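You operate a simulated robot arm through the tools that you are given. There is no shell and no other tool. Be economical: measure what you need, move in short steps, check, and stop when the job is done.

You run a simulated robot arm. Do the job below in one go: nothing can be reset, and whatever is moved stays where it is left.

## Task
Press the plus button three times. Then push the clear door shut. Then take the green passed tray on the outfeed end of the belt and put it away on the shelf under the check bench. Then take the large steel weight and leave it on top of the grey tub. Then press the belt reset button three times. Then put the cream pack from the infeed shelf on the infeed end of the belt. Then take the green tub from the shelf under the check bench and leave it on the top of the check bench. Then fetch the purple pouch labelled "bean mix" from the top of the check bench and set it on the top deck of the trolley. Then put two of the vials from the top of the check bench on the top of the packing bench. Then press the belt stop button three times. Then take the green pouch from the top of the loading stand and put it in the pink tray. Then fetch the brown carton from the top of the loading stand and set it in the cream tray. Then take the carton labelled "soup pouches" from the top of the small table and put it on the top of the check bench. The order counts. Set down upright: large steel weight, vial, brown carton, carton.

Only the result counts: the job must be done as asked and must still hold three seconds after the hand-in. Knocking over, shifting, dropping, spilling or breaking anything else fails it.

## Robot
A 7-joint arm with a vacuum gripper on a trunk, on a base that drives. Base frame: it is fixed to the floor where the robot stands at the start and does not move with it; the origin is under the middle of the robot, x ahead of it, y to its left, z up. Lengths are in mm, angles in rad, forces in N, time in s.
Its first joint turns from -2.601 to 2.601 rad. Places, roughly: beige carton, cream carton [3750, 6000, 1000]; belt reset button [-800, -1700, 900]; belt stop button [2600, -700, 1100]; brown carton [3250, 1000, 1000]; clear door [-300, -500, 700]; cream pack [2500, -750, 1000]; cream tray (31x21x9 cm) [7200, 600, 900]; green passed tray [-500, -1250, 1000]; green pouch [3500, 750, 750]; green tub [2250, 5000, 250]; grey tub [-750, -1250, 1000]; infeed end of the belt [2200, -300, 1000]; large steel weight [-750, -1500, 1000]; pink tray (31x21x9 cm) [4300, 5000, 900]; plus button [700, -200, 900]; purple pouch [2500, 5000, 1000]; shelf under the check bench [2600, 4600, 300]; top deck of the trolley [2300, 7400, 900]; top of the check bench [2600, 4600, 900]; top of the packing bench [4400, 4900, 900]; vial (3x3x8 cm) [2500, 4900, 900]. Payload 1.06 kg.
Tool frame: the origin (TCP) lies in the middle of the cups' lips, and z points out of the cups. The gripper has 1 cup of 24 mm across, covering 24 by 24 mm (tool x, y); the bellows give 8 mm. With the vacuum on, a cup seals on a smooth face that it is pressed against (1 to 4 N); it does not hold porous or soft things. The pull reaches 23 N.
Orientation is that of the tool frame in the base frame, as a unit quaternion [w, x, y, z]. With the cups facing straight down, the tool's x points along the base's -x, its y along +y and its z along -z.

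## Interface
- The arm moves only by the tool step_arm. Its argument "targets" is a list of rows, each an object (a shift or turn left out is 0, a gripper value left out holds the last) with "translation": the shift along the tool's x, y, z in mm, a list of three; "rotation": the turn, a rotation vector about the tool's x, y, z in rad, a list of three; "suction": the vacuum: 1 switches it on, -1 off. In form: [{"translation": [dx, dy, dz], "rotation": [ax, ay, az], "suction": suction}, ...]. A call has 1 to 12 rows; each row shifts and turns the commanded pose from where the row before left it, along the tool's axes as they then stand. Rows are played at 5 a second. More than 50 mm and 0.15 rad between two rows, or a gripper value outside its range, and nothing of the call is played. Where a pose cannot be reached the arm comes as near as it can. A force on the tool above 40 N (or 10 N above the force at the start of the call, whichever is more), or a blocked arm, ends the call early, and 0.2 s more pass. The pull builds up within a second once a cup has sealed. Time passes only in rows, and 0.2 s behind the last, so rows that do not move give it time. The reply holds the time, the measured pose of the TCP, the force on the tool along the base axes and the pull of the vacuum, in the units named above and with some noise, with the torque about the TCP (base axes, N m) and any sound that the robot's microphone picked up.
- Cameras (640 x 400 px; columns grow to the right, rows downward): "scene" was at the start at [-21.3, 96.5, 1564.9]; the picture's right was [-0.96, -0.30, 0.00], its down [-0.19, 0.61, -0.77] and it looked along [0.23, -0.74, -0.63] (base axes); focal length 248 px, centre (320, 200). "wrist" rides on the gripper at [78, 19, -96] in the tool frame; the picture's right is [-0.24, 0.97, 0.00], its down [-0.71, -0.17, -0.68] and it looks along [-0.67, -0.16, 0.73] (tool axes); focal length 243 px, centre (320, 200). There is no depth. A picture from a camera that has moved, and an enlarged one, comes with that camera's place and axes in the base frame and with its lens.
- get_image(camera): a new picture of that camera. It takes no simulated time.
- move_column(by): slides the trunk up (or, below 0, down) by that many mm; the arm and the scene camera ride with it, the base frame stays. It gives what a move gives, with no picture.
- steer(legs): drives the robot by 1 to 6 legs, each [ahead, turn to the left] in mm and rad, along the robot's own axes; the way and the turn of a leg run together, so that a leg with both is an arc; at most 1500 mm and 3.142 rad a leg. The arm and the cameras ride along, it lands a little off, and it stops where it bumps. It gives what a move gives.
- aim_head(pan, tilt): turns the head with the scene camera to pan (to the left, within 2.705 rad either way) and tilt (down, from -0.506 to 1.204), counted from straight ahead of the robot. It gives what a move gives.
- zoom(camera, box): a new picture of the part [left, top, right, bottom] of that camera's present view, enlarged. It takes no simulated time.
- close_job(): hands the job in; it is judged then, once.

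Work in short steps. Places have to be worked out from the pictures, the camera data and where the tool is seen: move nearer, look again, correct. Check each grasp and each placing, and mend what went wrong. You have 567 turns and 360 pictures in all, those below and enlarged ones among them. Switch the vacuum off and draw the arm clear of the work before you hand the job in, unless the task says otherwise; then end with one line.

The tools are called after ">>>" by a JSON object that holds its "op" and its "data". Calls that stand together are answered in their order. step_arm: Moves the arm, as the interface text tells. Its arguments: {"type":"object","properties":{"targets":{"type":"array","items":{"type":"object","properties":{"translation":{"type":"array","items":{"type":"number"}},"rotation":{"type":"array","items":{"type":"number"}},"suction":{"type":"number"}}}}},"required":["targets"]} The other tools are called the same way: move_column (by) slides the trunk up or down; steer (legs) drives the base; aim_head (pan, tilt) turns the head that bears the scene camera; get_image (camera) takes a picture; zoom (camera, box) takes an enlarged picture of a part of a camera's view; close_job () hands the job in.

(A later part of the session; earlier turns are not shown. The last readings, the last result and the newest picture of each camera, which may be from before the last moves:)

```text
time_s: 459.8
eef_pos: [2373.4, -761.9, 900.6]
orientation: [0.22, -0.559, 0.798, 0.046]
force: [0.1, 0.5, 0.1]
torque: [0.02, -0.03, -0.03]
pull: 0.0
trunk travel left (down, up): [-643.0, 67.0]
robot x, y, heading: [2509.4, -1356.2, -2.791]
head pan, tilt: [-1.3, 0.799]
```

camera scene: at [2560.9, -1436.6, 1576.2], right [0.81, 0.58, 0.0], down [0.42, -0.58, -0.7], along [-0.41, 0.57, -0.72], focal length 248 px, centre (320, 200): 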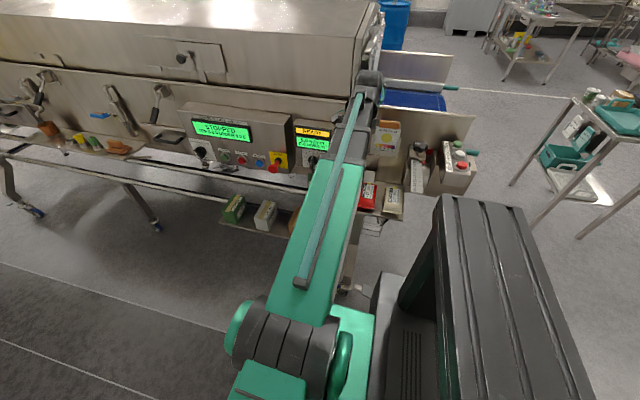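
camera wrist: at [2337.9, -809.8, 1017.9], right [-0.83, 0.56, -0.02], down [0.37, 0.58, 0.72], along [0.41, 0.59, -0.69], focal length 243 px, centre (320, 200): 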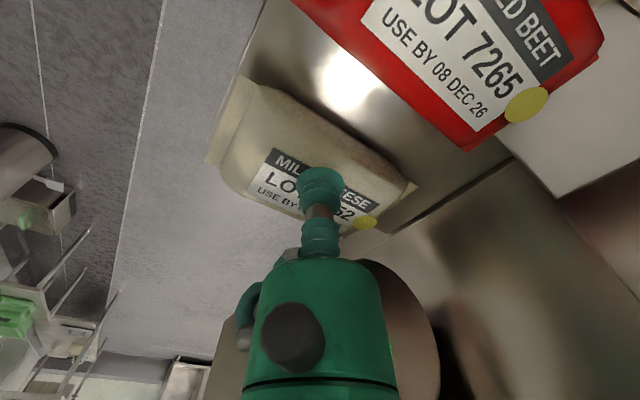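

>>> {"op": "step_arm", "data": {"targets": [{"translation": [0, 0, 3]}, {"translation": [0, 0, 3]}, {"translation": [0, 0, 2]}, {"translation": [0, 0, 2]}, {"translation": [0, 0, 0]}]}}

>>> {"op": "zoom", "data": {"camera": "wrist", "box": [180, 40, 440, 240]}}

```text
time_s: 460.9
eef_pos: [2375.7, -759.0, 891.1]
orientation: [0.221, -0.558, 0.798, 0.046]
force: [-0.5, 0.0, 0.8]
torque: [-0.03, 0.01, 0.0]
pull: 0.1
trunk travel left (down, up): [-643.0, 67.0]
robot x, y, heading: [2504.9, -1357.8, -2.787]
head pan, tilt: [-1.3, 0.799]
```

```text
2.00 times, centred on (310, 140) of wrist
camera zoom: at [2309.4, -851.1, 943.0], right [-0.82, 0.57, -0.07], down [0.15, 0.33, 0.93], along [0.55, 0.75, -0.36], focal length 485 px, centre (340, 320)
```

zoom: 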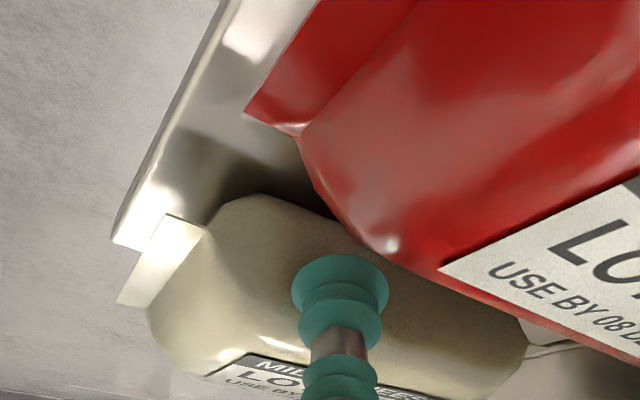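

>>> {"op": "step_arm", "data": {"targets": [{"translation": [0, 0, 2]}, {"translation": [0, 0, 2]}, {"translation": [0, 0, 2]}, {"translation": [0, 0, 0]}, {"translation": [0, 0, 0]}]}}

```text
time_s: 462.1
eef_pos: [2378.0, -757.3, 887.5]
orientation: [0.22, -0.559, 0.798, 0.046]
force: [-1.7, -0.3, 0.9]
torque: [0.03, -0.1, 0.04]
pull: 0.1
trunk travel left (down, up): [-643.0, 67.0]
robot x, y, heading: [2510.2, -1360.2, -2.788]
head pan, tilt: [-1.3, 0.799]
```

The steep flank won't do, and at the crest the cup straddled the label's edge. The plain film near the outer end, about (2405,-775), is the best flat patch. Lift, set ~7° outward tilt, move there and look.

>>> {"op": "step_arm", "data": {"targets": [{"translation": [0, 0, -20]}, {"translation": [0, 0, -20]}, {"rotation": [-0.054, 0.092, 0]}, {"rotation": [-0.054, 0.092, 0]}, {"rotation": [-0.054, 0.092, 0]}, {"translation": [-5.9, -38.2, 0]}]}}

>>> {"op": "zoom", "data": {"camera": "wrist", "box": [180, 40, 440, 240]}}

>>> {"op": "zoom", "data": {"camera": "scene", "box": [370, 110, 450, 220]}}

```text
time_s: 463.6
eef_pos: [2403.3, -776.3, 924.1]
orientation: [0.062, -0.575, 0.815, 0.032]
force: [0.5, 0.5, -0.3]
torque: [-0.03, 0.0, 0.02]
pull: 0.1
trunk travel left (down, up): [-643.0, 67.0]
robot x, y, heading: [2505.7, -1359.6, -2.786]
head pan, tilt: [-1.3, 0.799]
```

```text
2.00 times, centred on (310, 140) of wrist
camera zoom: at [2355.2, -855.1, 1008.0], right [-0.84, 0.54, 0.01], down [0.35, 0.52, 0.78], along [0.42, 0.66, -0.63], focal length 485 px, centre (340, 320)
```

zoom: 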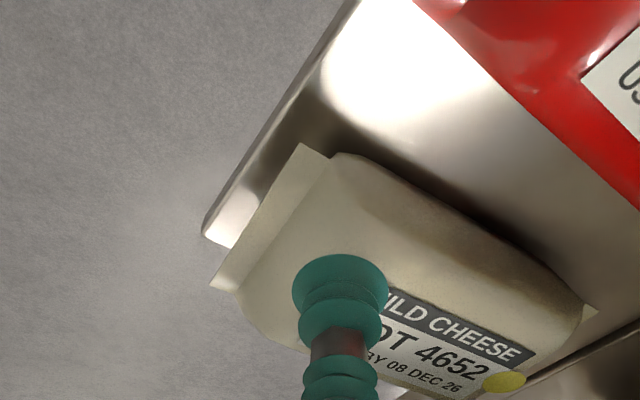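

```text
3.64 times, centred on (410, 165) of scene
camera zoom: at [2560.9, -1436.9, 1576.2], right [0.81, 0.58, 0.0], down [0.42, -0.58, -0.7], along [-0.41, 0.57, -0.72], focal length 902 px, centre (-7, 327)
```

zoom: 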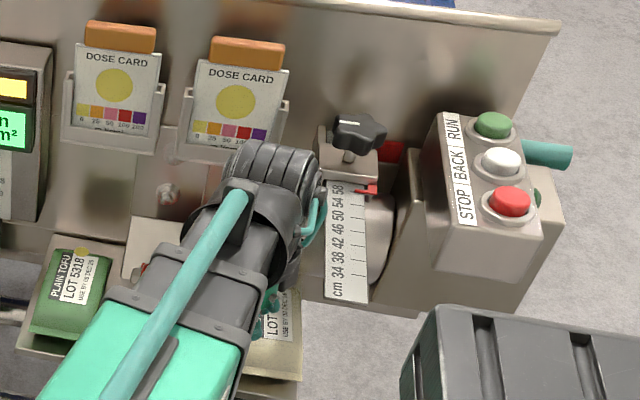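

The target patch is plain film at the crest. Press gently.

>>> {"op": "step_arm", "data": {"targets": [{"translation": [0, 0, 14]}, {"translation": [0, 0, 6]}, {"translation": [0, 0, 3]}, {"translation": [0, 0, 2]}, {"translation": [0, 0, 2]}, {"translation": [0, 0, 0]}, {"translation": [0, 0, 0]}]}}

```text
time_s: 465.1
eef_pos: [2405.9, -773.2, 898.8]
orientation: [0.064, -0.576, 0.814, 0.034]
force: [1.0, -2.6, 2.6]
torque: [0.04, -0.02, 0.01]
pull: 0.1
trunk travel left (down, up): [-643.0, 67.0]
robot x, y, heading: [2507.4, -1355.4, -2.795]
head pan, tilt: [-1.3, 0.799]
```

Here the film slopes outward. All contact offsets point to an apex near (2388,-749). I'll press there nearly vertical, and harder.

>>> {"op": "step_arm", "data": {"targets": [{"translation": [0, 0, -14]}, {"translation": [0, 0, -14]}, {"rotation": [-0.045, 0.02, 0]}, {"translation": [-15.9, 23, 0]}]}}

>>> {"op": "zoom", "data": {"camera": "wrist", "box": [180, 40, 440, 240]}}

```text
time_s: 466.1
eef_pos: [2386.2, -754.6, 928.8]
orientation: [0.042, -0.578, 0.814, 0.045]
force: [-0.1, -0.1, 0.2]
torque: [0.05, 0.02, 0.04]
pull: 0.1
trunk travel left (down, up): [-643.0, 67.0]
robot x, y, heading: [2507.8, -1357.4, -2.788]
head pan, tilt: [-1.3, 0.799]
```

```text
2.00 times, centred on (310, 140) of wrist
camera zoom: at [2342.5, -833.5, 1014.2], right [-0.84, 0.54, 0.05], down [0.38, 0.52, 0.76], along [0.38, 0.66, -0.65], focal length 485 px, centre (340, 320)
```

zoom: 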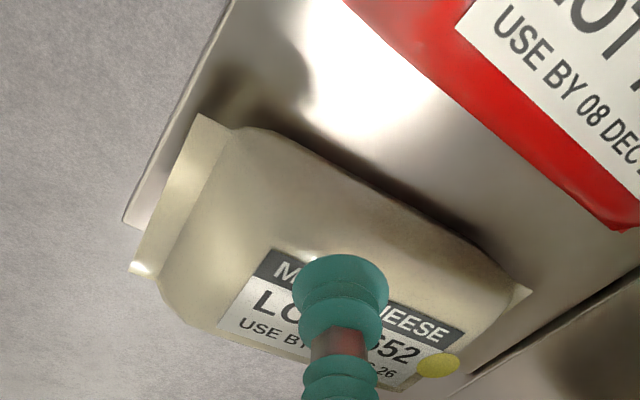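

>>> {"op": "step_arm", "data": {"targets": [{"rotation": [0.055, 0.087, 0]}, {"translation": [-5, 0.7, 0]}, {"translation": [0, 0, 15]}, {"translation": [0, 0, 6]}, {"translation": [0, 0, 3]}, {"translation": [0, 0, 2]}, {"translation": [0, 0, 0]}]}}

```text
time_s: 467.8
eef_pos: [2389.2, -748.4, 902.3]
orientation: [0.023, -0.578, 0.816, -0.002]
force: [-0.6, -0.6, 1.0]
torque: [0.04, -0.03, -0.01]
pull: 0.2
trunk travel left (down, up): [-643.0, 67.0]
robot x, y, heading: [2506.5, -1359.2, -2.785]
head pan, tilt: [-1.3, 0.799]
```

>>> {"op": "step_arm", "data": {"targets": [{"translation": [0, 0, 2]}, {"translation": [0, 0, 2]}, {"translation": [0, 0, 0]}, {"translation": [0, 0, 0]}]}}

>>> {"op": "step_arm", "data": {"targets": [{"translation": [0, 0, 2]}, {"translation": [0, 0, 0]}, {"translation": [0, 0, 0]}]}}

>>> {"op": "step_arm", "data": {"targets": [{"translation": [0, 0, 2]}, {"translation": [0, 0, 0]}, {"translation": [0, 0, 0]}]}}

```text
time_s: 468.8
eef_pos: [2389.5, -749.0, 898.2]
orientation: [0.023, -0.577, 0.816, -0.002]
force: [-3.5, 0.0, 5.3]
torque: [-0.04, -0.07, 0.02]
pull: 0.1
trunk travel left (down, up): [-643.0, 67.0]
robot x, y, heading: [2507.8, -1358.0, -2.791]
head pan, tilt: [-1.3, 0.799]
```

```text
time_s: 469.6
eef_pos: [2388.4, -749.2, 897.2]
orientation: [0.023, -0.577, 0.816, -0.002]
force: [-6.7, 2.3, 13.8]
torque: [-0.03, -0.16, 0.02]
pull: 0.0
trunk travel left (down, up): [-643.0, 67.0]
robot x, y, heading: [2510.9, -1355.7, -2.789]
head pan, tilt: [-1.3, 0.799]
```

```text
time_s: 470.4
eef_pos: [2389.2, -749.7, 896.2]
orientation: [0.022, -0.578, 0.816, -0.002]
force: [-11.3, 0.4, 27.4]
torque: [-0.03, -0.28, -0.03]
pull: 0.1
trunk travel left (down, up): [-643.0, 67.0]
robot x, y, heading: [2503.7, -1354.3, -2.792]
head pan, tilt: [-1.3, 0.799]
```

Torque now shows clearly +10 mm contact offset at 3° and -6 mm at 13°, so ~9.5° tilt at this point should be flush. Back off, set that, and press.

>>> {"op": "step_arm", "data": {"targets": [{"translation": [0, 0, -8]}, {"translation": [0, 0, -8]}, {"rotation": [0.12, -0.0455, 0]}, {"translation": [0, 0, 6]}, {"translation": [0, 0, 3]}, {"translation": [0, 0, 2]}, {"translation": [0, 0, 2]}, {"translation": [0, 0, 0]}]}}

>>> {"op": "step_arm", "data": {"targets": [{"translation": [0, 0, 2]}, {"translation": [0, 0, 0]}, {"translation": [0, 0, 0]}]}}

>>> {"op": "step_arm", "data": {"targets": [{"translation": [0, 0, 2]}, {"translation": [0, 0, 0]}, {"translation": [0, 0, 0]}]}}

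```text
time_s: 472.1
eef_pos: [2391.4, -750.0, 898.4]
orientation: [0.076, -0.575, 0.814, -0.037]
force: [-2.1, -1.1, 3.4]
torque: [0.05, 0.01, 0.0]
pull: 0.1
trunk travel left (down, up): [-643.0, 67.0]
robot x, y, heading: [2505.6, -1362.8, -2.787]
head pan, tilt: [-1.3, 0.799]
```

```text
time_s: 472.9
eef_pos: [2391.4, -749.6, 895.6]
orientation: [0.077, -0.575, 0.814, -0.038]
force: [-2.6, -0.1, 5.6]
torque: [0.06, -0.06, 0.01]
pull: 0.0
trunk travel left (down, up): [-643.0, 67.0]
robot x, y, heading: [2503.2, -1357.6, -2.788]
head pan, tilt: [-1.3, 0.799]
```

```text
time_s: 473.8
eef_pos: [2392.4, -749.7, 893.4]
orientation: [0.076, -0.575, 0.814, -0.038]
force: [-3.3, -1.8, 8.0]
torque: [0.07, -0.1, 0.02]
pull: 0.0
trunk travel left (down, up): [-643.0, 67.0]
robot x, y, heading: [2507.1, -1352.1, -2.789]
head pan, tilt: [-1.3, 0.799]
```

The presses have pushed the pack toward +x. I lift higher and re-measure the pack's pose.

>>> {"op": "step_arm", "data": {"targets": [{"translation": [0, 0, -20]}, {"translation": [0, 0, -25]}, {"translation": [30, 15, -5]}]}}

>>> {"op": "get_image", "data": {"camera": "wrist"}}

>>> {"op": "zoom", "data": {"camera": "scene", "box": [360, 130, 450, 240]}}

```text
time_s: 474.6
eef_pos: [2359.3, -774.6, 938.8]
orientation: [0.076, -0.575, 0.814, -0.038]
force: [-0.4, -0.6, -0.9]
torque: [-0.02, -0.06, 0.0]
pull: 0.0
trunk travel left (down, up): [-643.0, 67.0]
robot x, y, heading: [2504.4, -1359.5, -2.791]
head pan, tilt: [-1.3, 0.799]
```

```text
196 pictures are left
camera wrist: at [2300.1, -844.8, 1022.8], right [-0.83, 0.55, -0.13], down [0.28, 0.59, 0.76], along [0.49, 0.59, -0.64], focal length 243 px, centre (320, 200)
```

wrist: 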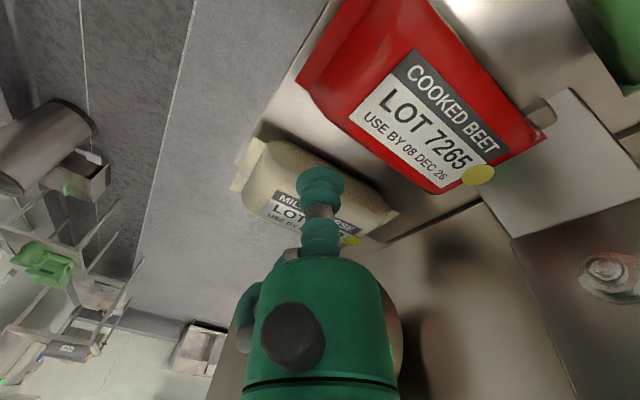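

```text
3.64 times, centred on (405, 185) of scene
camera zoom: at [2560.5, -1437.1, 1576.2], right [0.81, 0.58, 0.0], down [0.42, -0.58, -0.7], along [-0.41, 0.57, -0.72], focal length 902 px, centre (11, 254)
```

zoom: 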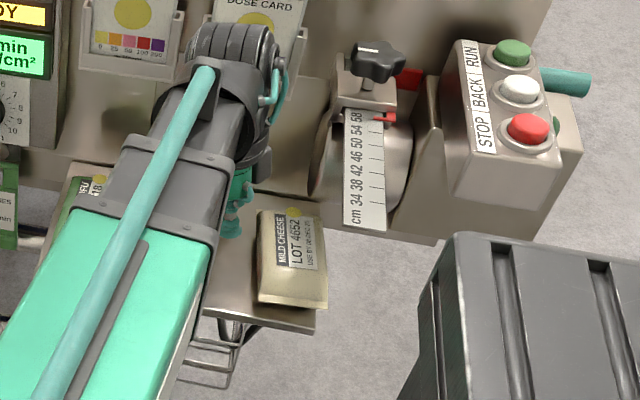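

Now the whole pack is visible: its centre is (2406,-717), so I had been on its flank. I re-aim at about (2399,-720) with 8° tilt, nearly on the crest.

>>> {"op": "step_arm", "data": {"targets": [{"rotation": [-0.048, -0.016, 0]}, {"translation": [-30.5, -7.7, 3.6]}, {"translation": [-30.5, -7.7, 3.6]}]}}

>>> {"op": "zoom", "data": {"camera": "scene", "box": [360, 130, 450, 240]}}

>>> {"op": "zoom", "data": {"camera": "wrist", "box": [180, 40, 440, 240]}}

```text
time_s: 475.4
eef_pos: [2395.5, -721.5, 937.2]
orientation: [0.068, -0.577, 0.814, -0.014]
force: [0.1, 0.8, 0.1]
torque: [-0.03, -0.01, -0.02]
pull: 0.0
trunk travel left (down, up): [-643.0, 67.0]
robot x, y, heading: [2506.6, -1358.1, -2.785]
head pan, tilt: [-1.3, 0.799]
```

```text
3.64 times, centred on (405, 185) of scene
camera zoom: at [2560.7, -1436.3, 1576.2], right [0.81, 0.58, 0.0], down [0.42, -0.58, -0.7], along [-0.41, 0.57, -0.72], focal length 902 px, centre (11, 254)
```

zoom: 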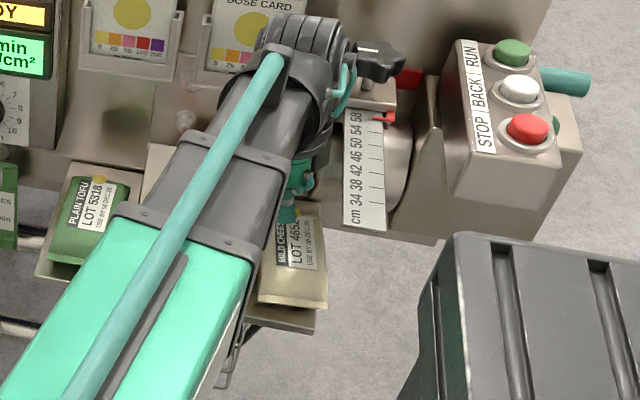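

```text
2.00 times, centred on (310, 140) of wrist
camera zoom: at [2340.7, -794.1, 1022.1], right [-0.83, 0.55, -0.08], down [0.3, 0.57, 0.76], along [0.46, 0.61, -0.64], focal length 485 px, centre (340, 320)
```

zoom: 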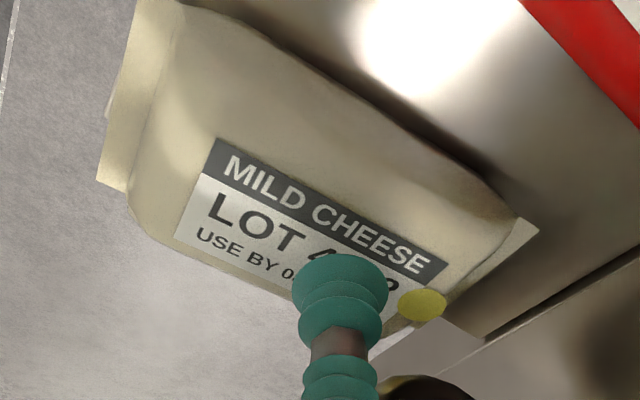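

Descend here, watching forces.

>>> {"op": "step_arm", "data": {"targets": [{"translation": [0, 0, 15]}, {"translation": [0, 0, 10]}, {"translation": [0, 0, 5]}, {"translation": [0, 0, 3]}, {"translation": [0, 0, 2]}, {"translation": [0, 0, 0]}]}}

```text
time_s: 476.1
eef_pos: [2396.7, -725.8, 912.5]
orientation: [0.067, -0.577, 0.814, -0.013]
force: [-5.8, -14.6, 9.9]
torque: [1.21, -0.45, 0.0]
pull: 0.1
trunk travel left (down, up): [-643.0, 67.0]
robot x, y, heading: [2504.8, -1357.5, -2.781]
head pan, tilt: [-1.3, 0.799]
stopped in row 3: the force on the tool passed its limit at 43 N (the readings are from after the stop); the commanded pose is now the measured one
```

Hit something on the inner side at about z 995. Back up immediately.

>>> {"op": "step_arm", "data": {"targets": [{"translation": [8, 0, -10]}, {"translation": [8, 0, -15]}, {"translation": [5, 0, -15]}]}}

>>> {"op": "get_image", "data": {"camera": "wrist"}}

>>> {"op": "zoom", "data": {"camera": "scene", "box": [360, 110, 460, 230]}}

```text
time_s: 476.9
eef_pos: [2385.4, -744.6, 948.6]
orientation: [0.068, -0.578, 0.813, -0.013]
force: [0.2, -0.2, -0.2]
torque: [-0.01, -0.01, -0.02]
pull: 0.0
trunk travel left (down, up): [-643.0, 67.0]
robot x, y, heading: [2505.5, -1357.9, -2.789]
head pan, tilt: [-1.3, 0.799]
```

```text
192 pictures are left
camera wrist: at [2331.4, -817.2, 1033.8], right [-0.83, 0.55, -0.08], down [0.3, 0.57, 0.76], along [0.46, 0.61, -0.64], focal length 243 px, centre (320, 200)
```

wrist: 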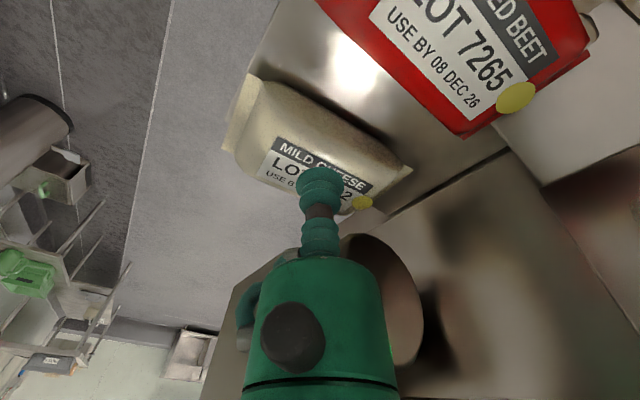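

```text
3.33 times, centred on (410, 170) of scene
camera zoom: at [2560.5, -1437.1, 1576.2], right [0.81, 0.58, 0.0], down [0.42, -0.58, -0.7], along [-0.41, 0.57, -0.72], focal length 826 px, centre (20, 300)
```

zoom: 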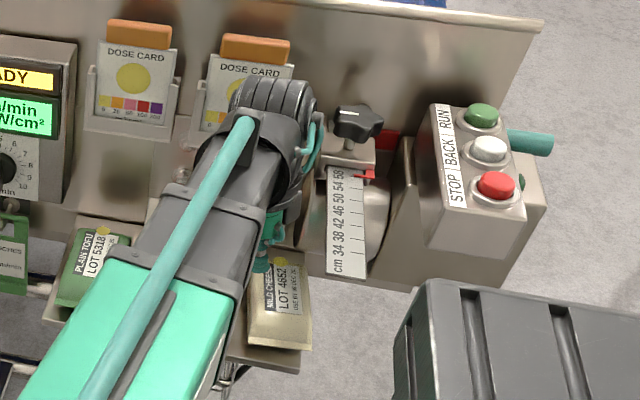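

A metal drum hangs over the pack's inner half. The usable spot is slightly outward of the centre: (2407,-733), leaning 8.6° outward and away from the ruler.

>>> {"op": "step_arm", "data": {"targets": [{"rotation": [-0.054, -0.047, 0]}, {"translation": [-11.7, -14.8, 8]}, {"translation": [0, 0, 15]}]}}

>>> {"op": "zoom", "data": {"camera": "scene", "box": [360, 110, 460, 230]}}

>>> {"op": "get_image", "data": {"camera": "wrist"}}

```text
time_s: 477.7
eef_pos: [2403.7, -736.2, 929.3]
orientation: [0.072, -0.579, 0.812, 0.021]
force: [-0.3, -0.7, -0.5]
torque: [0.02, -0.02, -0.02]
pull: 0.1
trunk travel left (down, up): [-643.0, 67.0]
robot x, y, heading: [2505.8, -1358.5, -2.783]
head pan, tilt: [-1.3, 0.799]
```

```text
3.33 times, centred on (410, 170) of scene
camera zoom: at [2560.6, -1436.6, 1576.3], right [0.81, 0.59, 0.0], down [0.42, -0.58, -0.7], along [-0.41, 0.57, -0.72], focal length 826 px, centre (20, 300)
```

zoom: 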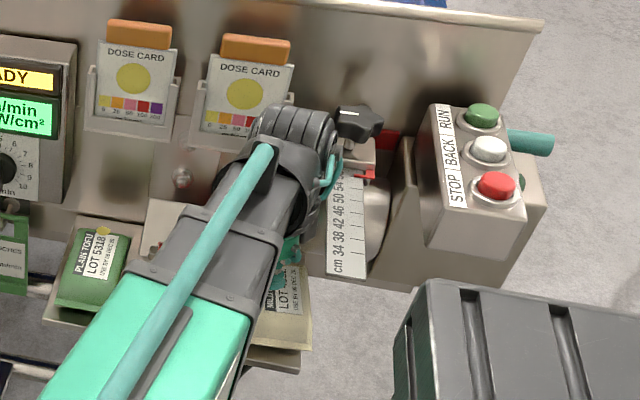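

```text
189 pictures are left
camera wrist: at [2354.5, -814.8, 1011.1], right [-0.84, 0.54, -0.01], down [0.33, 0.53, 0.78], along [0.43, 0.66, -0.62], focal length 243 px, centre (320, 200)
```

wrist: 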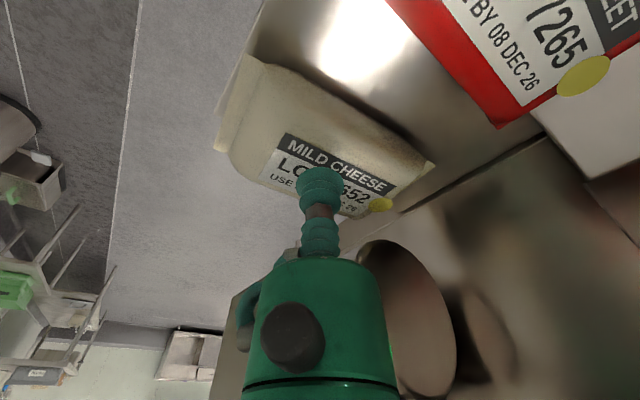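

No contact so far. Continue down in small increments.

>>> {"op": "step_arm", "data": {"targets": [{"translation": [0, 0, 8]}, {"translation": [0, 0, 8]}, {"translation": [0, 0, 4]}]}}

>>> {"op": "step_arm", "data": {"targets": [{"translation": [0, 0, 3]}, {"translation": [0, 0, 2]}, {"translation": [0, 0, 2]}, {"translation": [0, 0, 0]}]}}

```text
time_s: 478.5
eef_pos: [2407.3, -732.7, 907.7]
orientation: [0.071, -0.579, 0.812, 0.021]
force: [0.8, 0.2, -0.8]
torque: [-0.02, -0.01, -0.02]
pull: 0.2
trunk travel left (down, up): [-643.0, 67.0]
robot x, y, heading: [2505.5, -1359.1, -2.787]
head pan, tilt: [-1.3, 0.799]
```

```text
time_s: 479.5
eef_pos: [2407.5, -731.5, 902.7]
orientation: [0.071, -0.579, 0.812, 0.021]
force: [-0.8, 7.2, 17.4]
torque: [-0.23, 0.21, -0.05]
pull: 23.2
trunk travel left (down, up): [-643.0, 67.0]
robot x, y, heading: [2505.2, -1359.8, -2.787]
head pan, tilt: [-1.3, 0.799]
```

Sealed (pull 23). Lift 15 mm straight up and draw it outward, away from the drum and ruler.

>>> {"op": "step_arm", "data": {"targets": [{"translation": [-1, -0.3, -7.4]}, {"translation": [-1.4, -0.5, -9.9]}, {"translation": [19.5, -15.6, -2]}, {"translation": [19.5, -15.6, -2]}, {"translation": [19.5, -15.6, -2]}, {"translation": [19.5, -15.6, -2]}]}}

>>> {"op": "get_image", "data": {"camera": "wrist"}}

>>> {"op": "get_image", "data": {"camera": "scene"}}

```text
time_s: 480.9
eef_pos: [2440.1, -828.2, 918.8]
orientation: [0.071, -0.579, 0.812, 0.021]
force: [-0.5, 1.0, -4.1]
torque: [-0.11, 0.04, -0.01]
pull: 22.6
trunk travel left (down, up): [-643.0, 67.0]
robot x, y, heading: [2504.2, -1359.6, -2.787]
head pan, tilt: [-1.3, 0.799]
```

```text
188 pictures are left
camera wrist: at [2390.5, -906.9, 1001.2], right [-0.84, 0.54, -0.01], down [0.33, 0.53, 0.78], along [0.43, 0.66, -0.62], focal length 243 px, centre (320, 200)
```

wrist: 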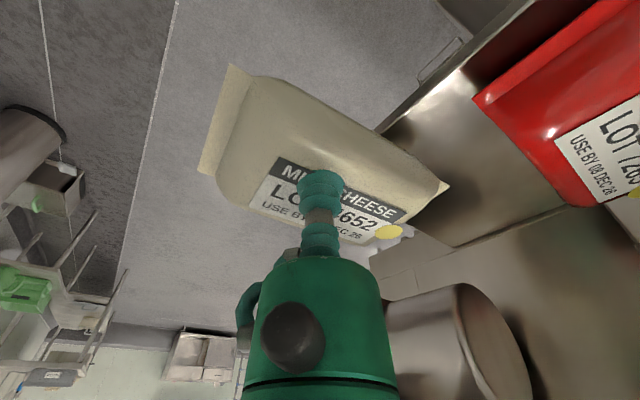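

```text
187 pictures are left
camera scene: at [2560.6, -1436.9, 1576.2], right [0.81, 0.59, 0.0], down [0.42, -0.58, -0.7], along [-0.41, 0.57, -0.72], focal length 248 px, centre (320, 200)
```

scene: 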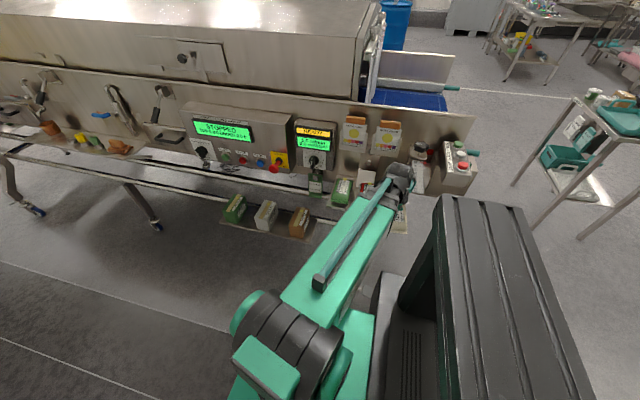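

Held (0.4 kg). Lift 40 mm (still below ruler height), shift away from the ruler to -x, then raise.

>>> {"op": "step_arm", "data": {"targets": [{"translation": [-2.8, -1, -19.8]}, {"translation": [-2.8, -1, -19.8]}, {"translation": [26, 30.4, -5]}, {"translation": [26, 30.4, -5]}, {"translation": [-5.6, -2, -39.6]}, {"translation": [-5.6, -2, -39.6]}, {"translation": [-5.6, -2, -39.6]}, {"translation": [-5.6, -2, -39.6]}]}}

>>> {"op": "get_image", "data": {"camera": "scene"}}

```text
time_s: 482.7
eef_pos: [2364.2, -856.6, 1118.6]
orientation: [0.07, -0.579, 0.812, 0.02]
force: [-0.2, -0.4, -3.9]
torque: [-0.14, 0.02, 0.01]
pull: 22.8
trunk travel left (down, up): [-643.0, 67.0]
robot x, y, heading: [2506.0, -1358.6, -2.789]
head pan, tilt: [-1.3, 0.799]
```

```text
186 pictures are left
camera scene: at [2560.6, -1436.7, 1576.2], right [0.81, 0.59, 0.0], down [0.42, -0.58, -0.7], along [-0.41, 0.57, -0.72], focal length 248 px, centre (320, 200)
```

scene: 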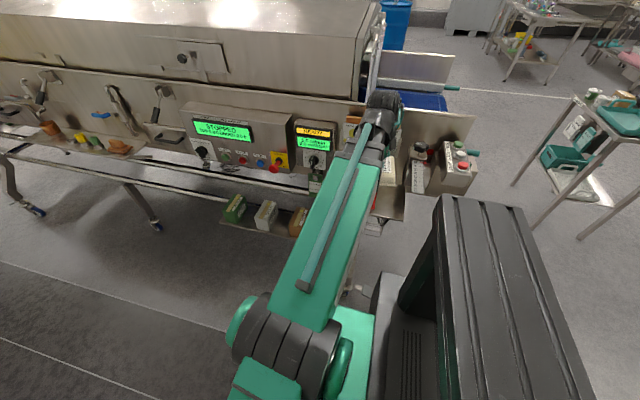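

Now swing the arm forward along the aisle, then back out and drive round to the infeed end.

>>> {"op": "step_arm", "data": {"targets": [{"translation": [28.1, 37.2, -5.8], "rotation": [-0.0126, -0.0043, -0.089]}, {"translation": [28.1, 37.2, -5.8], "rotation": [-0.0126, -0.0043, -0.089]}, {"translation": [28.1, 37.2, -5.8], "rotation": [-0.0126, -0.0043, -0.089]}, {"translation": [28.1, 37.2, -5.8], "rotation": [-0.0126, -0.0043, -0.089]}, {"translation": [28.1, 37.2, -5.8], "rotation": [-0.0126, -0.0043, -0.089]}, {"translation": [28.1, 37.2, -5.8], "rotation": [-0.0126, -0.0043, -0.089]}, {"translation": [28.1, 37.2, -5.8], "rotation": [-0.0126, -0.0043, -0.089]}, {"translation": [28.1, 37.2, -5.8], "rotation": [-0.0126, -0.0043, -0.089]}, {"translation": [28.1, 37.2, -5.8], "rotation": [-0.0126, -0.0043, -0.089]}, {"translation": [28.1, 37.2, -5.8], "rotation": [-0.0126, -0.0043, -0.089]}, {"translation": [28.1, 37.2, -5.8], "rotation": [-0.0126, -0.0043, -0.089]}, {"translation": [28.1, 37.2, -5.8], "rotation": [-0.0126, -0.0043, -0.089]}]}}

>>> {"op": "steer", "data": {"legs": [[-700, 0], [0, -1.91], [1050, 0]]}}

>>> {"op": "aim_head", "data": {"pan": 1.2, "tilt": 0.6}}

>>> {"op": "get_image", "data": {"camera": "scene"}}

```text
time_s: 485.3
eef_pos: [1998.2, -1246.6, 1118.9]
orientation: [-0.051, 0.915, -0.397, -0.055]
force: [-0.3, 0.4, -3.4]
torque: [-0.1, -0.06, 0.0]
pull: 22.7
trunk travel left (down, up): [-643.0, 67.0]
robot x, y, heading: [2507.0, -1353.4, -2.788]
head pan, tilt: [-1.3, 0.799]
```

```text
time_s: 498.8
eef_pos: [3355.2, 396.4, 1118.5]
orientation: [0.074, -0.23, 0.97, -0.007]
force: [0.0, -0.6, -4.4]
torque: [-0.08, 0.14, 0.03]
pull: 23.1
trunk travel left (down, up): [-643.0, 67.0]
robot x, y, heading: [3105.3, -57.8, 1.644]
head pan, tilt: [-1.3, 0.799]
```

```text
time_s: 501.0
eef_pos: [3355.1, 397.2, 1118.3]
orientation: [0.075, -0.23, 0.97, -0.008]
force: [-0.8, -0.8, -3.9]
torque: [-0.11, 0.11, 0.01]
pull: 22.2
trunk travel left (down, up): [-643.0, 67.0]
robot x, y, heading: [3106.5, -61.2, 1.644]
head pan, tilt: [1.201, 0.6]
```

```text
185 pictures are left
camera scene: at [2855.1, -90.8, 1593.1], right [0.3, 0.96, 0.0], down [0.54, -0.17, -0.83], along [-0.79, 0.24, -0.56], focal length 248 px, centre (320, 200)
```

scene: 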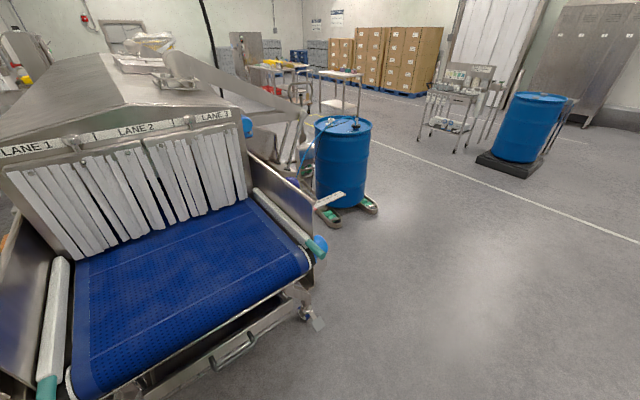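

Belt end is in clear view. Turn to face it.

>>> {"op": "steer", "data": {"legs": [[0, 1.85]]}}

>>> {"op": "aim_head", "data": {"pan": 0.1, "tilt": 0.7}}

>>> {"op": "get_image", "data": {"camera": "scene"}}

```text
time_s: 505.8
eef_pos: [2600.8, 62.2, 1118.8]
orientation: [-0.05, 0.91, -0.407, -0.055]
force: [0.3, 0.5, -3.8]
torque: [-0.13, -0.06, 0.01]
pull: 22.8
trunk travel left (down, up): [-643.0, 67.0]
robot x, y, heading: [3106.5, -60.6, -2.806]
head pan, tilt: [1.201, 0.6]
```

```text
time_s: 507.2
eef_pos: [2601.5, 62.7, 1117.9]
orientation: [-0.051, 0.91, -0.407, -0.055]
force: [-0.7, 0.7, -3.9]
torque: [-0.09, -0.09, -0.01]
pull: 23.0
trunk travel left (down, up): [-643.0, 67.0]
robot x, y, heading: [3105.4, -61.3, -2.808]
head pan, tilt: [0.099, 0.7]
```

```text
184 pictures are left
camera scene: at [3127.0, -241.7, 1584.5], right [-0.42, 0.91, 0.0], down [0.58, 0.27, -0.76], along [-0.69, -0.32, -0.64], focal length 248 px, centre (320, 200)
```

scene: 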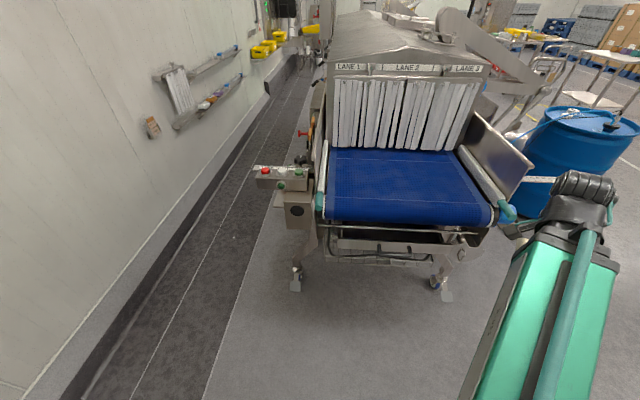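

Belt near-end centre is about (2364,-270). Swing the arm in line with the belt first.

>>> {"op": "step_arm", "data": {"targets": [{"translation": [28.1, 37.2, -5.8], "rotation": [-0.0126, -0.0043, -0.089]}, {"translation": [28.1, 37.2, -5.8], "rotation": [-0.0126, -0.0043, -0.089]}, {"translation": [28.1, 37.2, -5.8], "rotation": [-0.0126, -0.0043, -0.089]}, {"translation": [28.1, 37.2, -5.8], "rotation": [-0.0126, -0.0043, -0.089]}, {"translation": [28.1, 37.2, -5.8], "rotation": [-0.0126, -0.0043, -0.089]}, {"translation": [28.1, 37.2, -5.8], "rotation": [-0.0126, -0.0043, -0.089]}]}}

>>> {"op": "get_image", "data": {"camera": "scene"}}

>>> {"op": "get_image", "data": {"camera": "wrist"}}

```text
time_s: 508.6
eef_pos: [2602.4, -218.4, 1119.7]
orientation: [-0.034, 0.986, -0.149, -0.066]
force: [0.4, -0.5, -3.7]
torque: [-0.04, -0.09, -0.03]
pull: 22.8
out of reach, approached as far as the arm can: row 2, 4
trunk travel left (down, up): [-643.0, 67.0]
robot x, y, heading: [3107.1, -61.7, -2.808]
head pan, tilt: [0.099, 0.7]
```

```text
183 pictures are left
camera scene: at [3127.2, -242.4, 1584.4], right [-0.42, 0.91, 0.0], down [0.58, 0.27, -0.76], along [-0.69, -0.32, -0.64], focal length 248 px, centre (320, 200)
```

scene: 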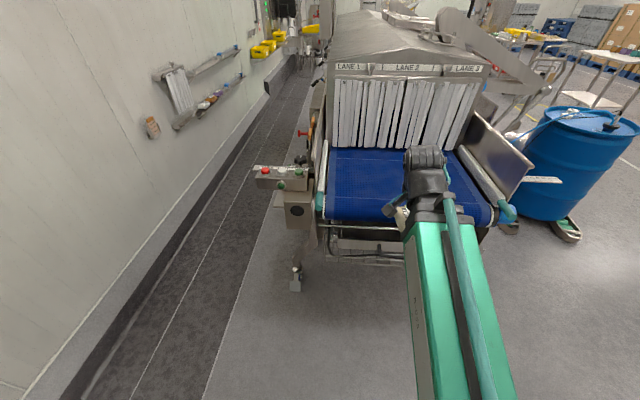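

```text
182 pictures are left
camera wrist: at [2683.3, -268.0, 1201.7], right [-0.51, -0.86, -0.01], down [-0.54, 0.31, 0.79], along [-0.67, 0.41, -0.62], focal length 243 px, centre (320, 200)
```

wrist: 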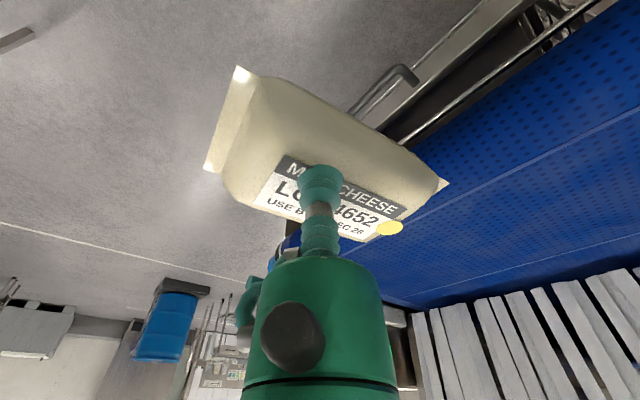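

Extend the pack over the belt's end.

>>> {"op": "step_arm", "data": {"targets": [{"translation": [-35, 20, 4]}, {"translation": [-35, 20, 4]}, {"translation": [-35, 20, 4]}, {"translation": [-35, 20, 4]}, {"translation": [-35, 20, 4]}, {"translation": [-35, 20, 4]}]}}

>>> {"op": "get_image", "data": {"camera": "scene"}}

>>> {"op": "get_image", "data": {"camera": "wrist"}}

```text
time_s: 510.0
eef_pos: [2362.2, -269.3, 1119.4]
orientation: [-0.034, 0.986, -0.15, -0.066]
force: [-0.5, -0.3, -3.5]
torque: [-0.03, -0.12, -0.02]
pull: 22.4
trunk travel left (down, up): [-643.0, 67.0]
robot x, y, heading: [3106.2, -61.6, -2.807]
head pan, tilt: [0.099, 0.7]
```

```text
181 pictures are left
camera scene: at [3126.2, -241.9, 1584.4], right [-0.42, 0.91, 0.0], down [0.58, 0.27, -0.76], along [-0.69, -0.32, -0.64], focal length 248 px, centre (320, 200)
```

scene: 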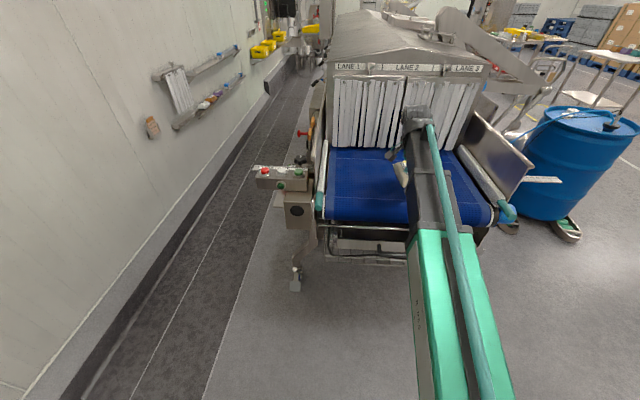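

```text
180 pictures are left
camera wrist: at [2443.4, -318.4, 1202.0], right [-0.51, -0.86, -0.01], down [-0.54, 0.31, 0.78], along [-0.67, 0.41, -0.62], focal length 243 px, centre (320, 200)
```

wrist: 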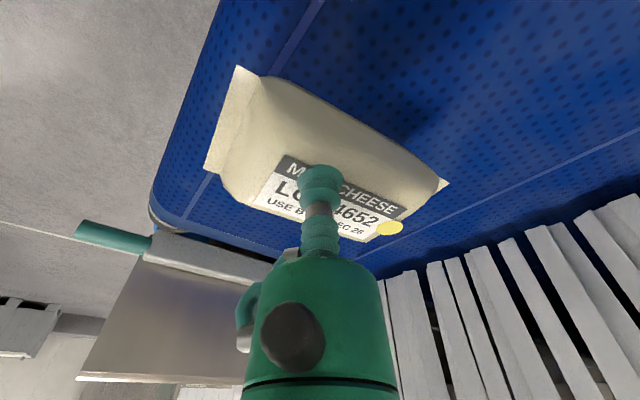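

Lower vertically until contact.

>>> {"op": "step_arm", "data": {"targets": [{"translation": [2.8, 0.9, 19.8]}, {"translation": [2.8, 0.9, 19.8]}, {"translation": [1.4, 0.5, 9.9]}, {"translation": [0.6, 0.2, 4]}]}}

>>> {"op": "get_image", "data": {"camera": "wrist"}}

```text
time_s: 511.0
eef_pos: [2365.0, -268.3, 1067.0]
orientation: [-0.036, 0.986, -0.15, -0.067]
force: [-0.6, 2.6, 9.1]
torque: [-0.14, -0.13, 0.06]
pull: 23.0
trunk travel left (down, up): [-643.0, 67.0]
robot x, y, heading: [3105.6, -60.7, -2.805]
head pan, tilt: [0.099, 0.7]
```

```text
179 pictures are left
camera wrist: at [2445.9, -317.2, 1149.5], right [-0.52, -0.86, -0.01], down [-0.54, 0.31, 0.79], along [-0.67, 0.41, -0.62], focal length 243 px, centre (320, 200)
```

wrist: 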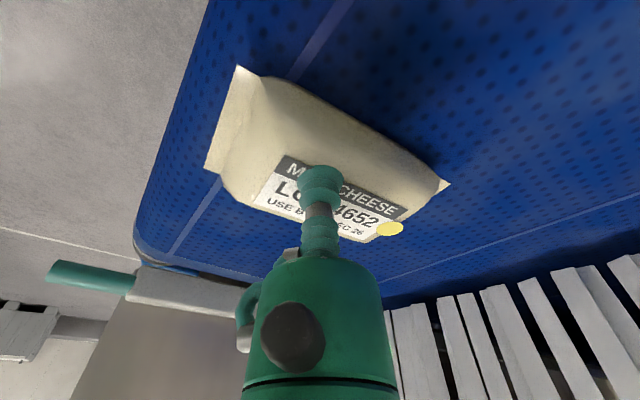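

Contact with the belt (9 N). Release and lift along the tool axis.

>>> {"op": "step_arm", "data": {"targets": [{"suction": -1}, {"translation": [0, 0, 0]}, {"translation": [0, 0, -1]}, {"translation": [0, 0, -3]}, {"translation": [0, 0, -10]}, {"translation": [0, 0, -20]}, {"translation": [0, 0, -30]}]}}

>>> {"op": "get_image", "data": {"camera": "wrist"}}

```text
time_s: 512.6
eef_pos: [2373.0, -273.8, 1127.8]
orientation: [-0.035, 0.986, -0.15, -0.067]
force: [-0.5, 0.1, 1.0]
torque: [-0.02, 0.02, 0.05]
pull: 0.0
trunk travel left (down, up): [-643.0, 67.0]
robot x, y, heading: [3104.3, -60.6, -2.804]
head pan, tilt: [0.099, 0.7]
```

```text
178 pictures are left
camera wrist: at [2453.9, -323.5, 1210.7], right [-0.51, -0.86, -0.01], down [-0.54, 0.31, 0.79], along [-0.67, 0.41, -0.62], focal length 243 px, centre (320, 200)
```

wrist: 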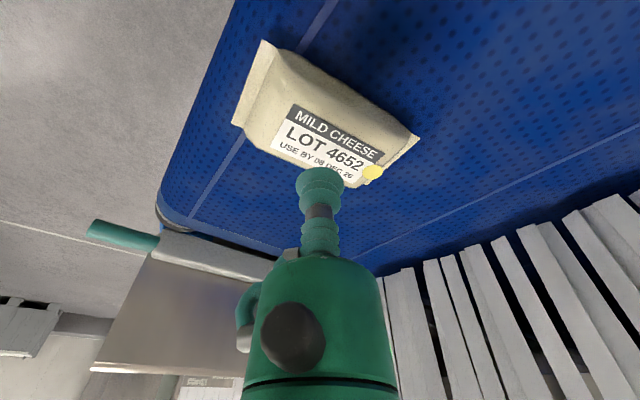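

Placed on the infeed end. Level the tool, raise and retract, then drive to the check bench for the green tub.

>>> {"op": "step_arm", "data": {"targets": [{"rotation": [-0.047, 0.14, 0]}, {"translation": [0, 0, -40]}, {"translation": [0, 0, -40]}, {"translation": [0, 0, -40]}, {"translation": [35, -20, 0]}, {"translation": [35, -20, 0]}]}}

>>> {"op": "steer", "data": {"legs": [[-200, 0], [0, -1.25], [1500, 0], [560, 0]]}}

```text
time_s: 514.0
eef_pos: [2451.4, -254.6, 1250.0]
orientation: [-0.001, 0.989, -0.15, -0.001]
force: [1.0, -0.2, -0.4]
torque: [0.03, 0.02, 0.02]
pull: 0.0
trunk travel left (down, up): [-643.0, 67.0]
robot x, y, heading: [3103.8, -57.3, -2.804]
head pan, tilt: [0.099, 0.7]
```

```text
time_s: 520.4
eef_pos: [2813.0, 691.4, 1250.0]
orientation: [0.0, 0.71, -0.704, 0.0]
force: [0.4, 0.5, -0.5]
torque: [0.01, -0.01, 0.01]
pull: 0.0
trunk travel left (down, up): [-643.0, 67.0]
robot x, y, heading: [3195.2, 125.2, 2.218]
head pan, tilt: [0.099, 0.7]
stopped in leg 3: the robot was blocked; the commanded pose is now the measured one
```

Blocked by something; look around.

>>> {"op": "aim_head", "data": {"pan": -0.7, "tilt": 0.8}}

>>> {"op": "get_image", "data": {"camera": "scene"}}

```text
time_s: 521.5
eef_pos: [2812.1, 692.9, 1249.7]
orientation: [-0.002, 0.71, -0.704, -0.001]
force: [0.2, 1.3, -0.5]
torque: [-0.01, 0.03, 0.02]
pull: 0.1
trunk travel left (down, up): [-643.0, 67.0]
robot x, y, heading: [3197.2, 125.0, 2.216]
head pan, tilt: [-0.7, 0.799]
```

```text
177 pictures are left
camera scene: at [3092.4, 69.0, 1576.2], right [1.0, -0.05, 0.0], down [-0.04, -0.72, -0.7], along [0.04, 0.7, -0.72], focal length 248 px, centre (320, 200)
```

scene: 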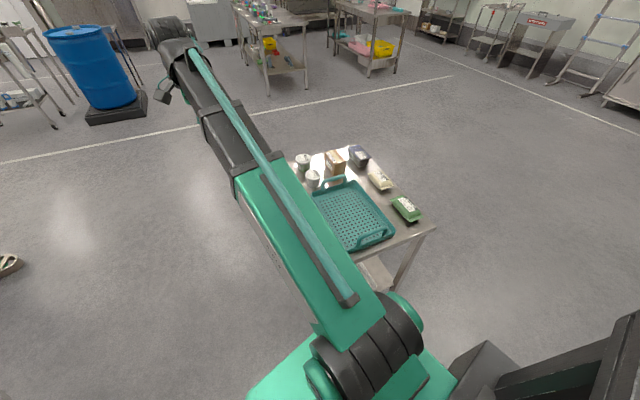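

The base touched the loading stand's leg; items look undisturbed. I back off and take the path used on the way in.

>>> {"op": "steer", "data": {"legs": [[-190, 0], [0, 1.044], [345, 0], [0, -1.03]]}}

>>> {"op": "aim_head", "data": {"pan": -0.9, "tilt": 0.7}}

>>> {"op": "get_image", "data": {"camera": "scene"}}

```text
time_s: 530.2
eef_pos: [2577.3, 500.5, 1250.1]
orientation: [0.0, 0.71, -0.704, 0.0]
force: [-0.4, -0.6, 0.7]
torque: [-0.01, 0.0, -0.01]
pull: 0.1
trunk travel left (down, up): [-643.0, 67.0]
robot x, y, heading: [2963.2, -67.2, 2.213]
head pan, tilt: [-0.7, 0.799]
```

```text
time_s: 531.0
eef_pos: [2577.7, 500.2, 1250.0]
orientation: [0.0, 0.71, -0.704, 0.0]
force: [-0.3, 0.1, 0.2]
torque: [-0.02, 0.03, 0.0]
pull: 0.0
trunk travel left (down, up): [-643.0, 67.0]
robot x, y, heading: [2961.6, -68.9, 2.209]
head pan, tilt: [-0.901, 0.7]
```

```text
176 pictures are left
camera scene: at [2874.1, -121.8, 1584.4], right [0.97, -0.25, 0.0], down [-0.16, -0.62, -0.76], along [0.19, 0.74, -0.64], focal length 248 px, centre (320, 200)
```

scene: 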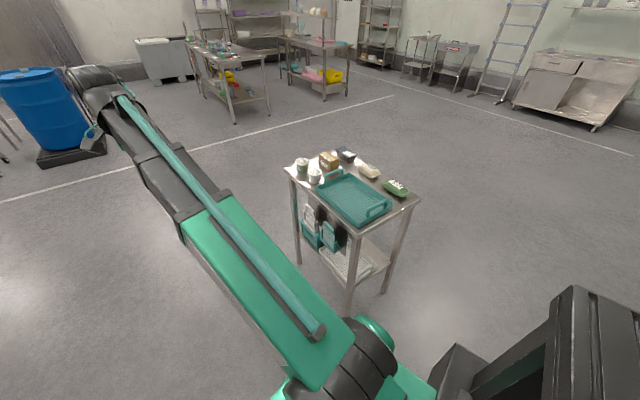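

Stand is fine. Drive to the check bench opposite the green tub.

>>> {"op": "steer", "data": {"legs": [[1500, 0], [440, 0], [0, -0.51], [1500, 0], [1500, 0], [135, 0]]}}

>>> {"op": "steer", "data": {"legs": [[0, -1.36]]}}

>>> {"op": "aim_head", "data": {"pan": 0.0, "tilt": 0.6}}

>>> {"op": "get_image", "data": {"camera": "scene"}}

```text
time_s: 557.2
eef_pos: [1438.1, 5330.5, 1248.4]
orientation: [0.001, -0.498, 0.867, -0.001]
force: [-0.4, -1.1, 0.6]
torque: [0.0, 0.02, -0.02]
pull: 0.1
trunk travel left (down, up): [-643.0, 67.0]
robot x, y, heading: [1480.9, 4647.3, 1.677]
head pan, tilt: [-0.901, 0.7]
```

```text
time_s: 560.9
eef_pos: [2137.0, 4835.9, 1250.2]
orientation: [0.0, 0.154, 0.988, 0.0]
force: [0.1, 0.5, -0.2]
torque: [0.0, 0.01, 0.01]
pull: 0.0
trunk travel left (down, up): [-643.0, 67.0]
robot x, y, heading: [1481.9, 4647.2, 0.329]
head pan, tilt: [-0.901, 0.7]
```

```text
time_s: 562.1
eef_pos: [2136.7, 4835.0, 1249.7]
orientation: [0.001, 0.155, 0.988, -0.001]
force: [-0.2, -0.4, 0.0]
torque: [0.03, 0.0, 0.01]
pull: 0.0
trunk travel left (down, up): [-643.0, 67.0]
robot x, y, heading: [1483.1, 4647.1, 0.329]
head pan, tilt: [0.0, 0.6]
```

```text
175 pictures are left
camera scene: at [1466.7, 4819.8, 1593.1], right [0.32, -0.95, 0.0], down [-0.54, -0.18, -0.83], along [0.78, 0.26, -0.56], focal length 248 px, centre (320, 200)
```

scene: 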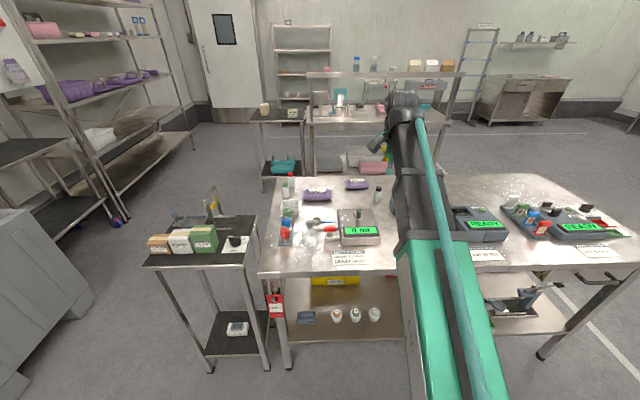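

>>> {"op": "zoom", "data": {"camera": "scene", "box": [250, 160, 410, 290]}}

>>> {"op": "zoom", "data": {"camera": "scene", "box": [280, 270, 420, 350]}}

```text
3.08 times, centred on (330, 225) of scene
camera zoom: at [1466.7, 4819.8, 1593.1], right [0.32, -0.95, 0.0], down [-0.54, -0.18, -0.83], along [0.78, 0.26, -0.56], focal length 763 px, centre (289, 123)
```

zoom: 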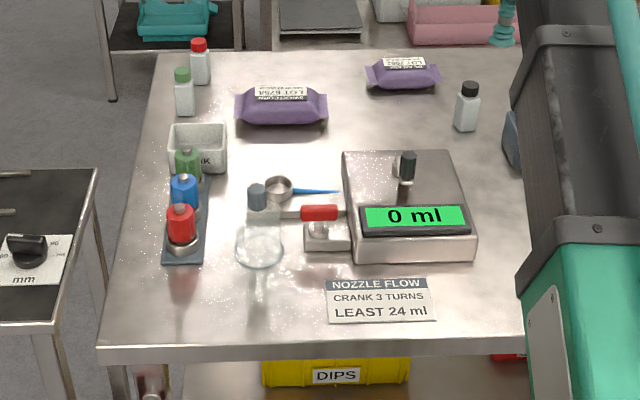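

```text
4.57 times, centred on (350, 310) of scene
camera zoom: at [1466.7, 4819.8, 1593.1], right [0.32, -0.95, 0.0], down [-0.54, -0.18, -0.83], along [0.78, 0.26, -0.56], focal length 1133 px, centre (183, -303)
```

zoom: 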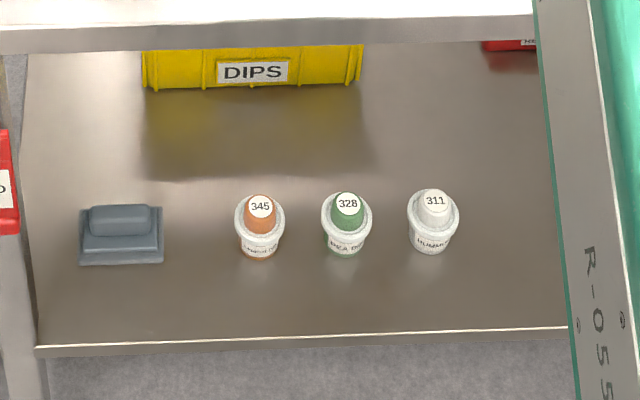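

The green tub (328) stands at about (2213,4867), top near z 400. Back up, lower the trunk and the tool, then come in under the table top.

>>> {"op": "steer", "data": {"legs": [[-200, 0]]}}

>>> {"op": "move_column", "data": {"by": -400}}

>>> {"op": "move_column", "data": {"by": -240}}

>>> {"op": "step_arm", "data": {"targets": [{"translation": [0, 0, 40]}, {"translation": [0, 0, 40]}, {"translation": [0, 0, 30]}]}}

>>> {"op": "aim_head", "data": {"pan": 0.0, "tilt": 0.5}}

>>> {"op": "get_image", "data": {"camera": "scene"}}

>>> {"op": "get_image", "data": {"camera": "wrist"}}

```text
time_s: 563.7
eef_pos: [1945.7, 4769.5, 1250.3]
orientation: [0.001, 0.153, 0.988, -0.001]
force: [0.4, -0.4, 0.1]
torque: [0.01, 0.02, 0.02]
pull: 0.1
trunk travel left (down, up): [-643.0, 67.0]
robot x, y, heading: [1286.4, 4581.3, 0.326]
head pan, tilt: [0.0, 0.6]
```

```text
time_s: 567.6
eef_pos: [1946.1, 4768.9, 850.0]
orientation: [0.001, 0.153, 0.988, -0.001]
force: [0.6, 0.1, -0.3]
torque: [0.01, -0.01, 0.02]
pull: 0.2
trunk travel left (down, up): [-243.0, 467.0]
robot x, y, heading: [1289.8, 4579.6, 0.327]
head pan, tilt: [0.0, 0.6]
```

```text
time_s: 570.1
eef_pos: [1945.9, 4770.3, 609.8]
orientation: [0.001, 0.153, 0.988, -0.001]
force: [0.2, 0.1, 0.3]
torque: [0.01, 0.0, -0.03]
pull: 0.0
trunk travel left (down, up): [-3.0, 707.0]
robot x, y, heading: [1286.0, 4580.0, 0.33]
head pan, tilt: [0.0, 0.6]
```

```text
time_s: 570.9
eef_pos: [1945.9, 4769.5, 501.1]
orientation: [0.001, 0.153, 0.988, -0.001]
force: [-0.5, 0.1, 0.3]
torque: [0.0, 0.0, -0.03]
pull: 0.0
trunk travel left (down, up): [-3.0, 707.0]
robot x, y, heading: [1290.2, 4579.8, 0.326]
head pan, tilt: [0.0, 0.6]
```

```text
time_s: 571.5
eef_pos: [1946.0, 4769.1, 499.8]
orientation: [0.001, 0.154, 0.988, 0.0]
force: [0.2, -0.5, 0.1]
torque: [-0.01, -0.02, 0.04]
pull: 0.1
trunk travel left (down, up): [-3.0, 707.0]
robot x, y, heading: [1288.5, 4577.3, 0.325]
head pan, tilt: [0.0, 0.499]
```

```text
172 pictures are left
camera scene: at [1277.7, 4755.7, 962.1], right [0.32, -0.95, 0.0], down [-0.45, -0.15, -0.88], along [0.83, 0.28, -0.48], focal length 248 px, centre (320, 200)
```

scene: 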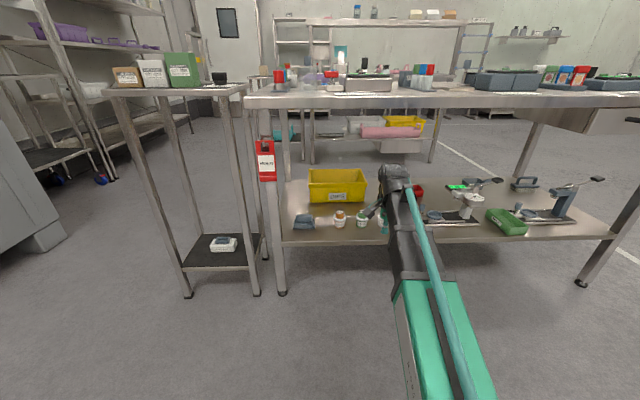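

```text
171 pictures are left
camera wrist: at [1878.6, 4810.8, 595.5], right [0.52, 0.85, 0.0], down [0.62, -0.38, 0.69], along [0.59, -0.36, -0.73], focal length 243 px, centre (320, 200)
```

wrist: 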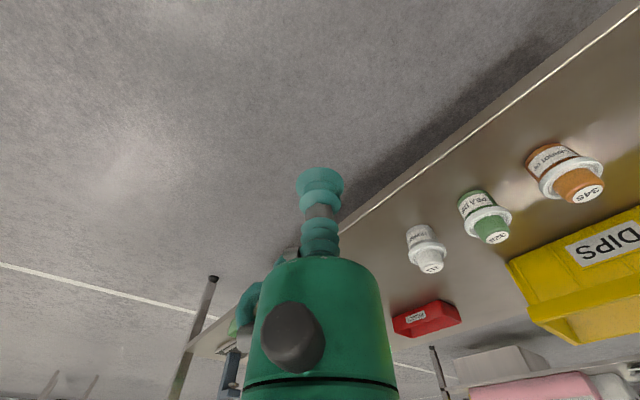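

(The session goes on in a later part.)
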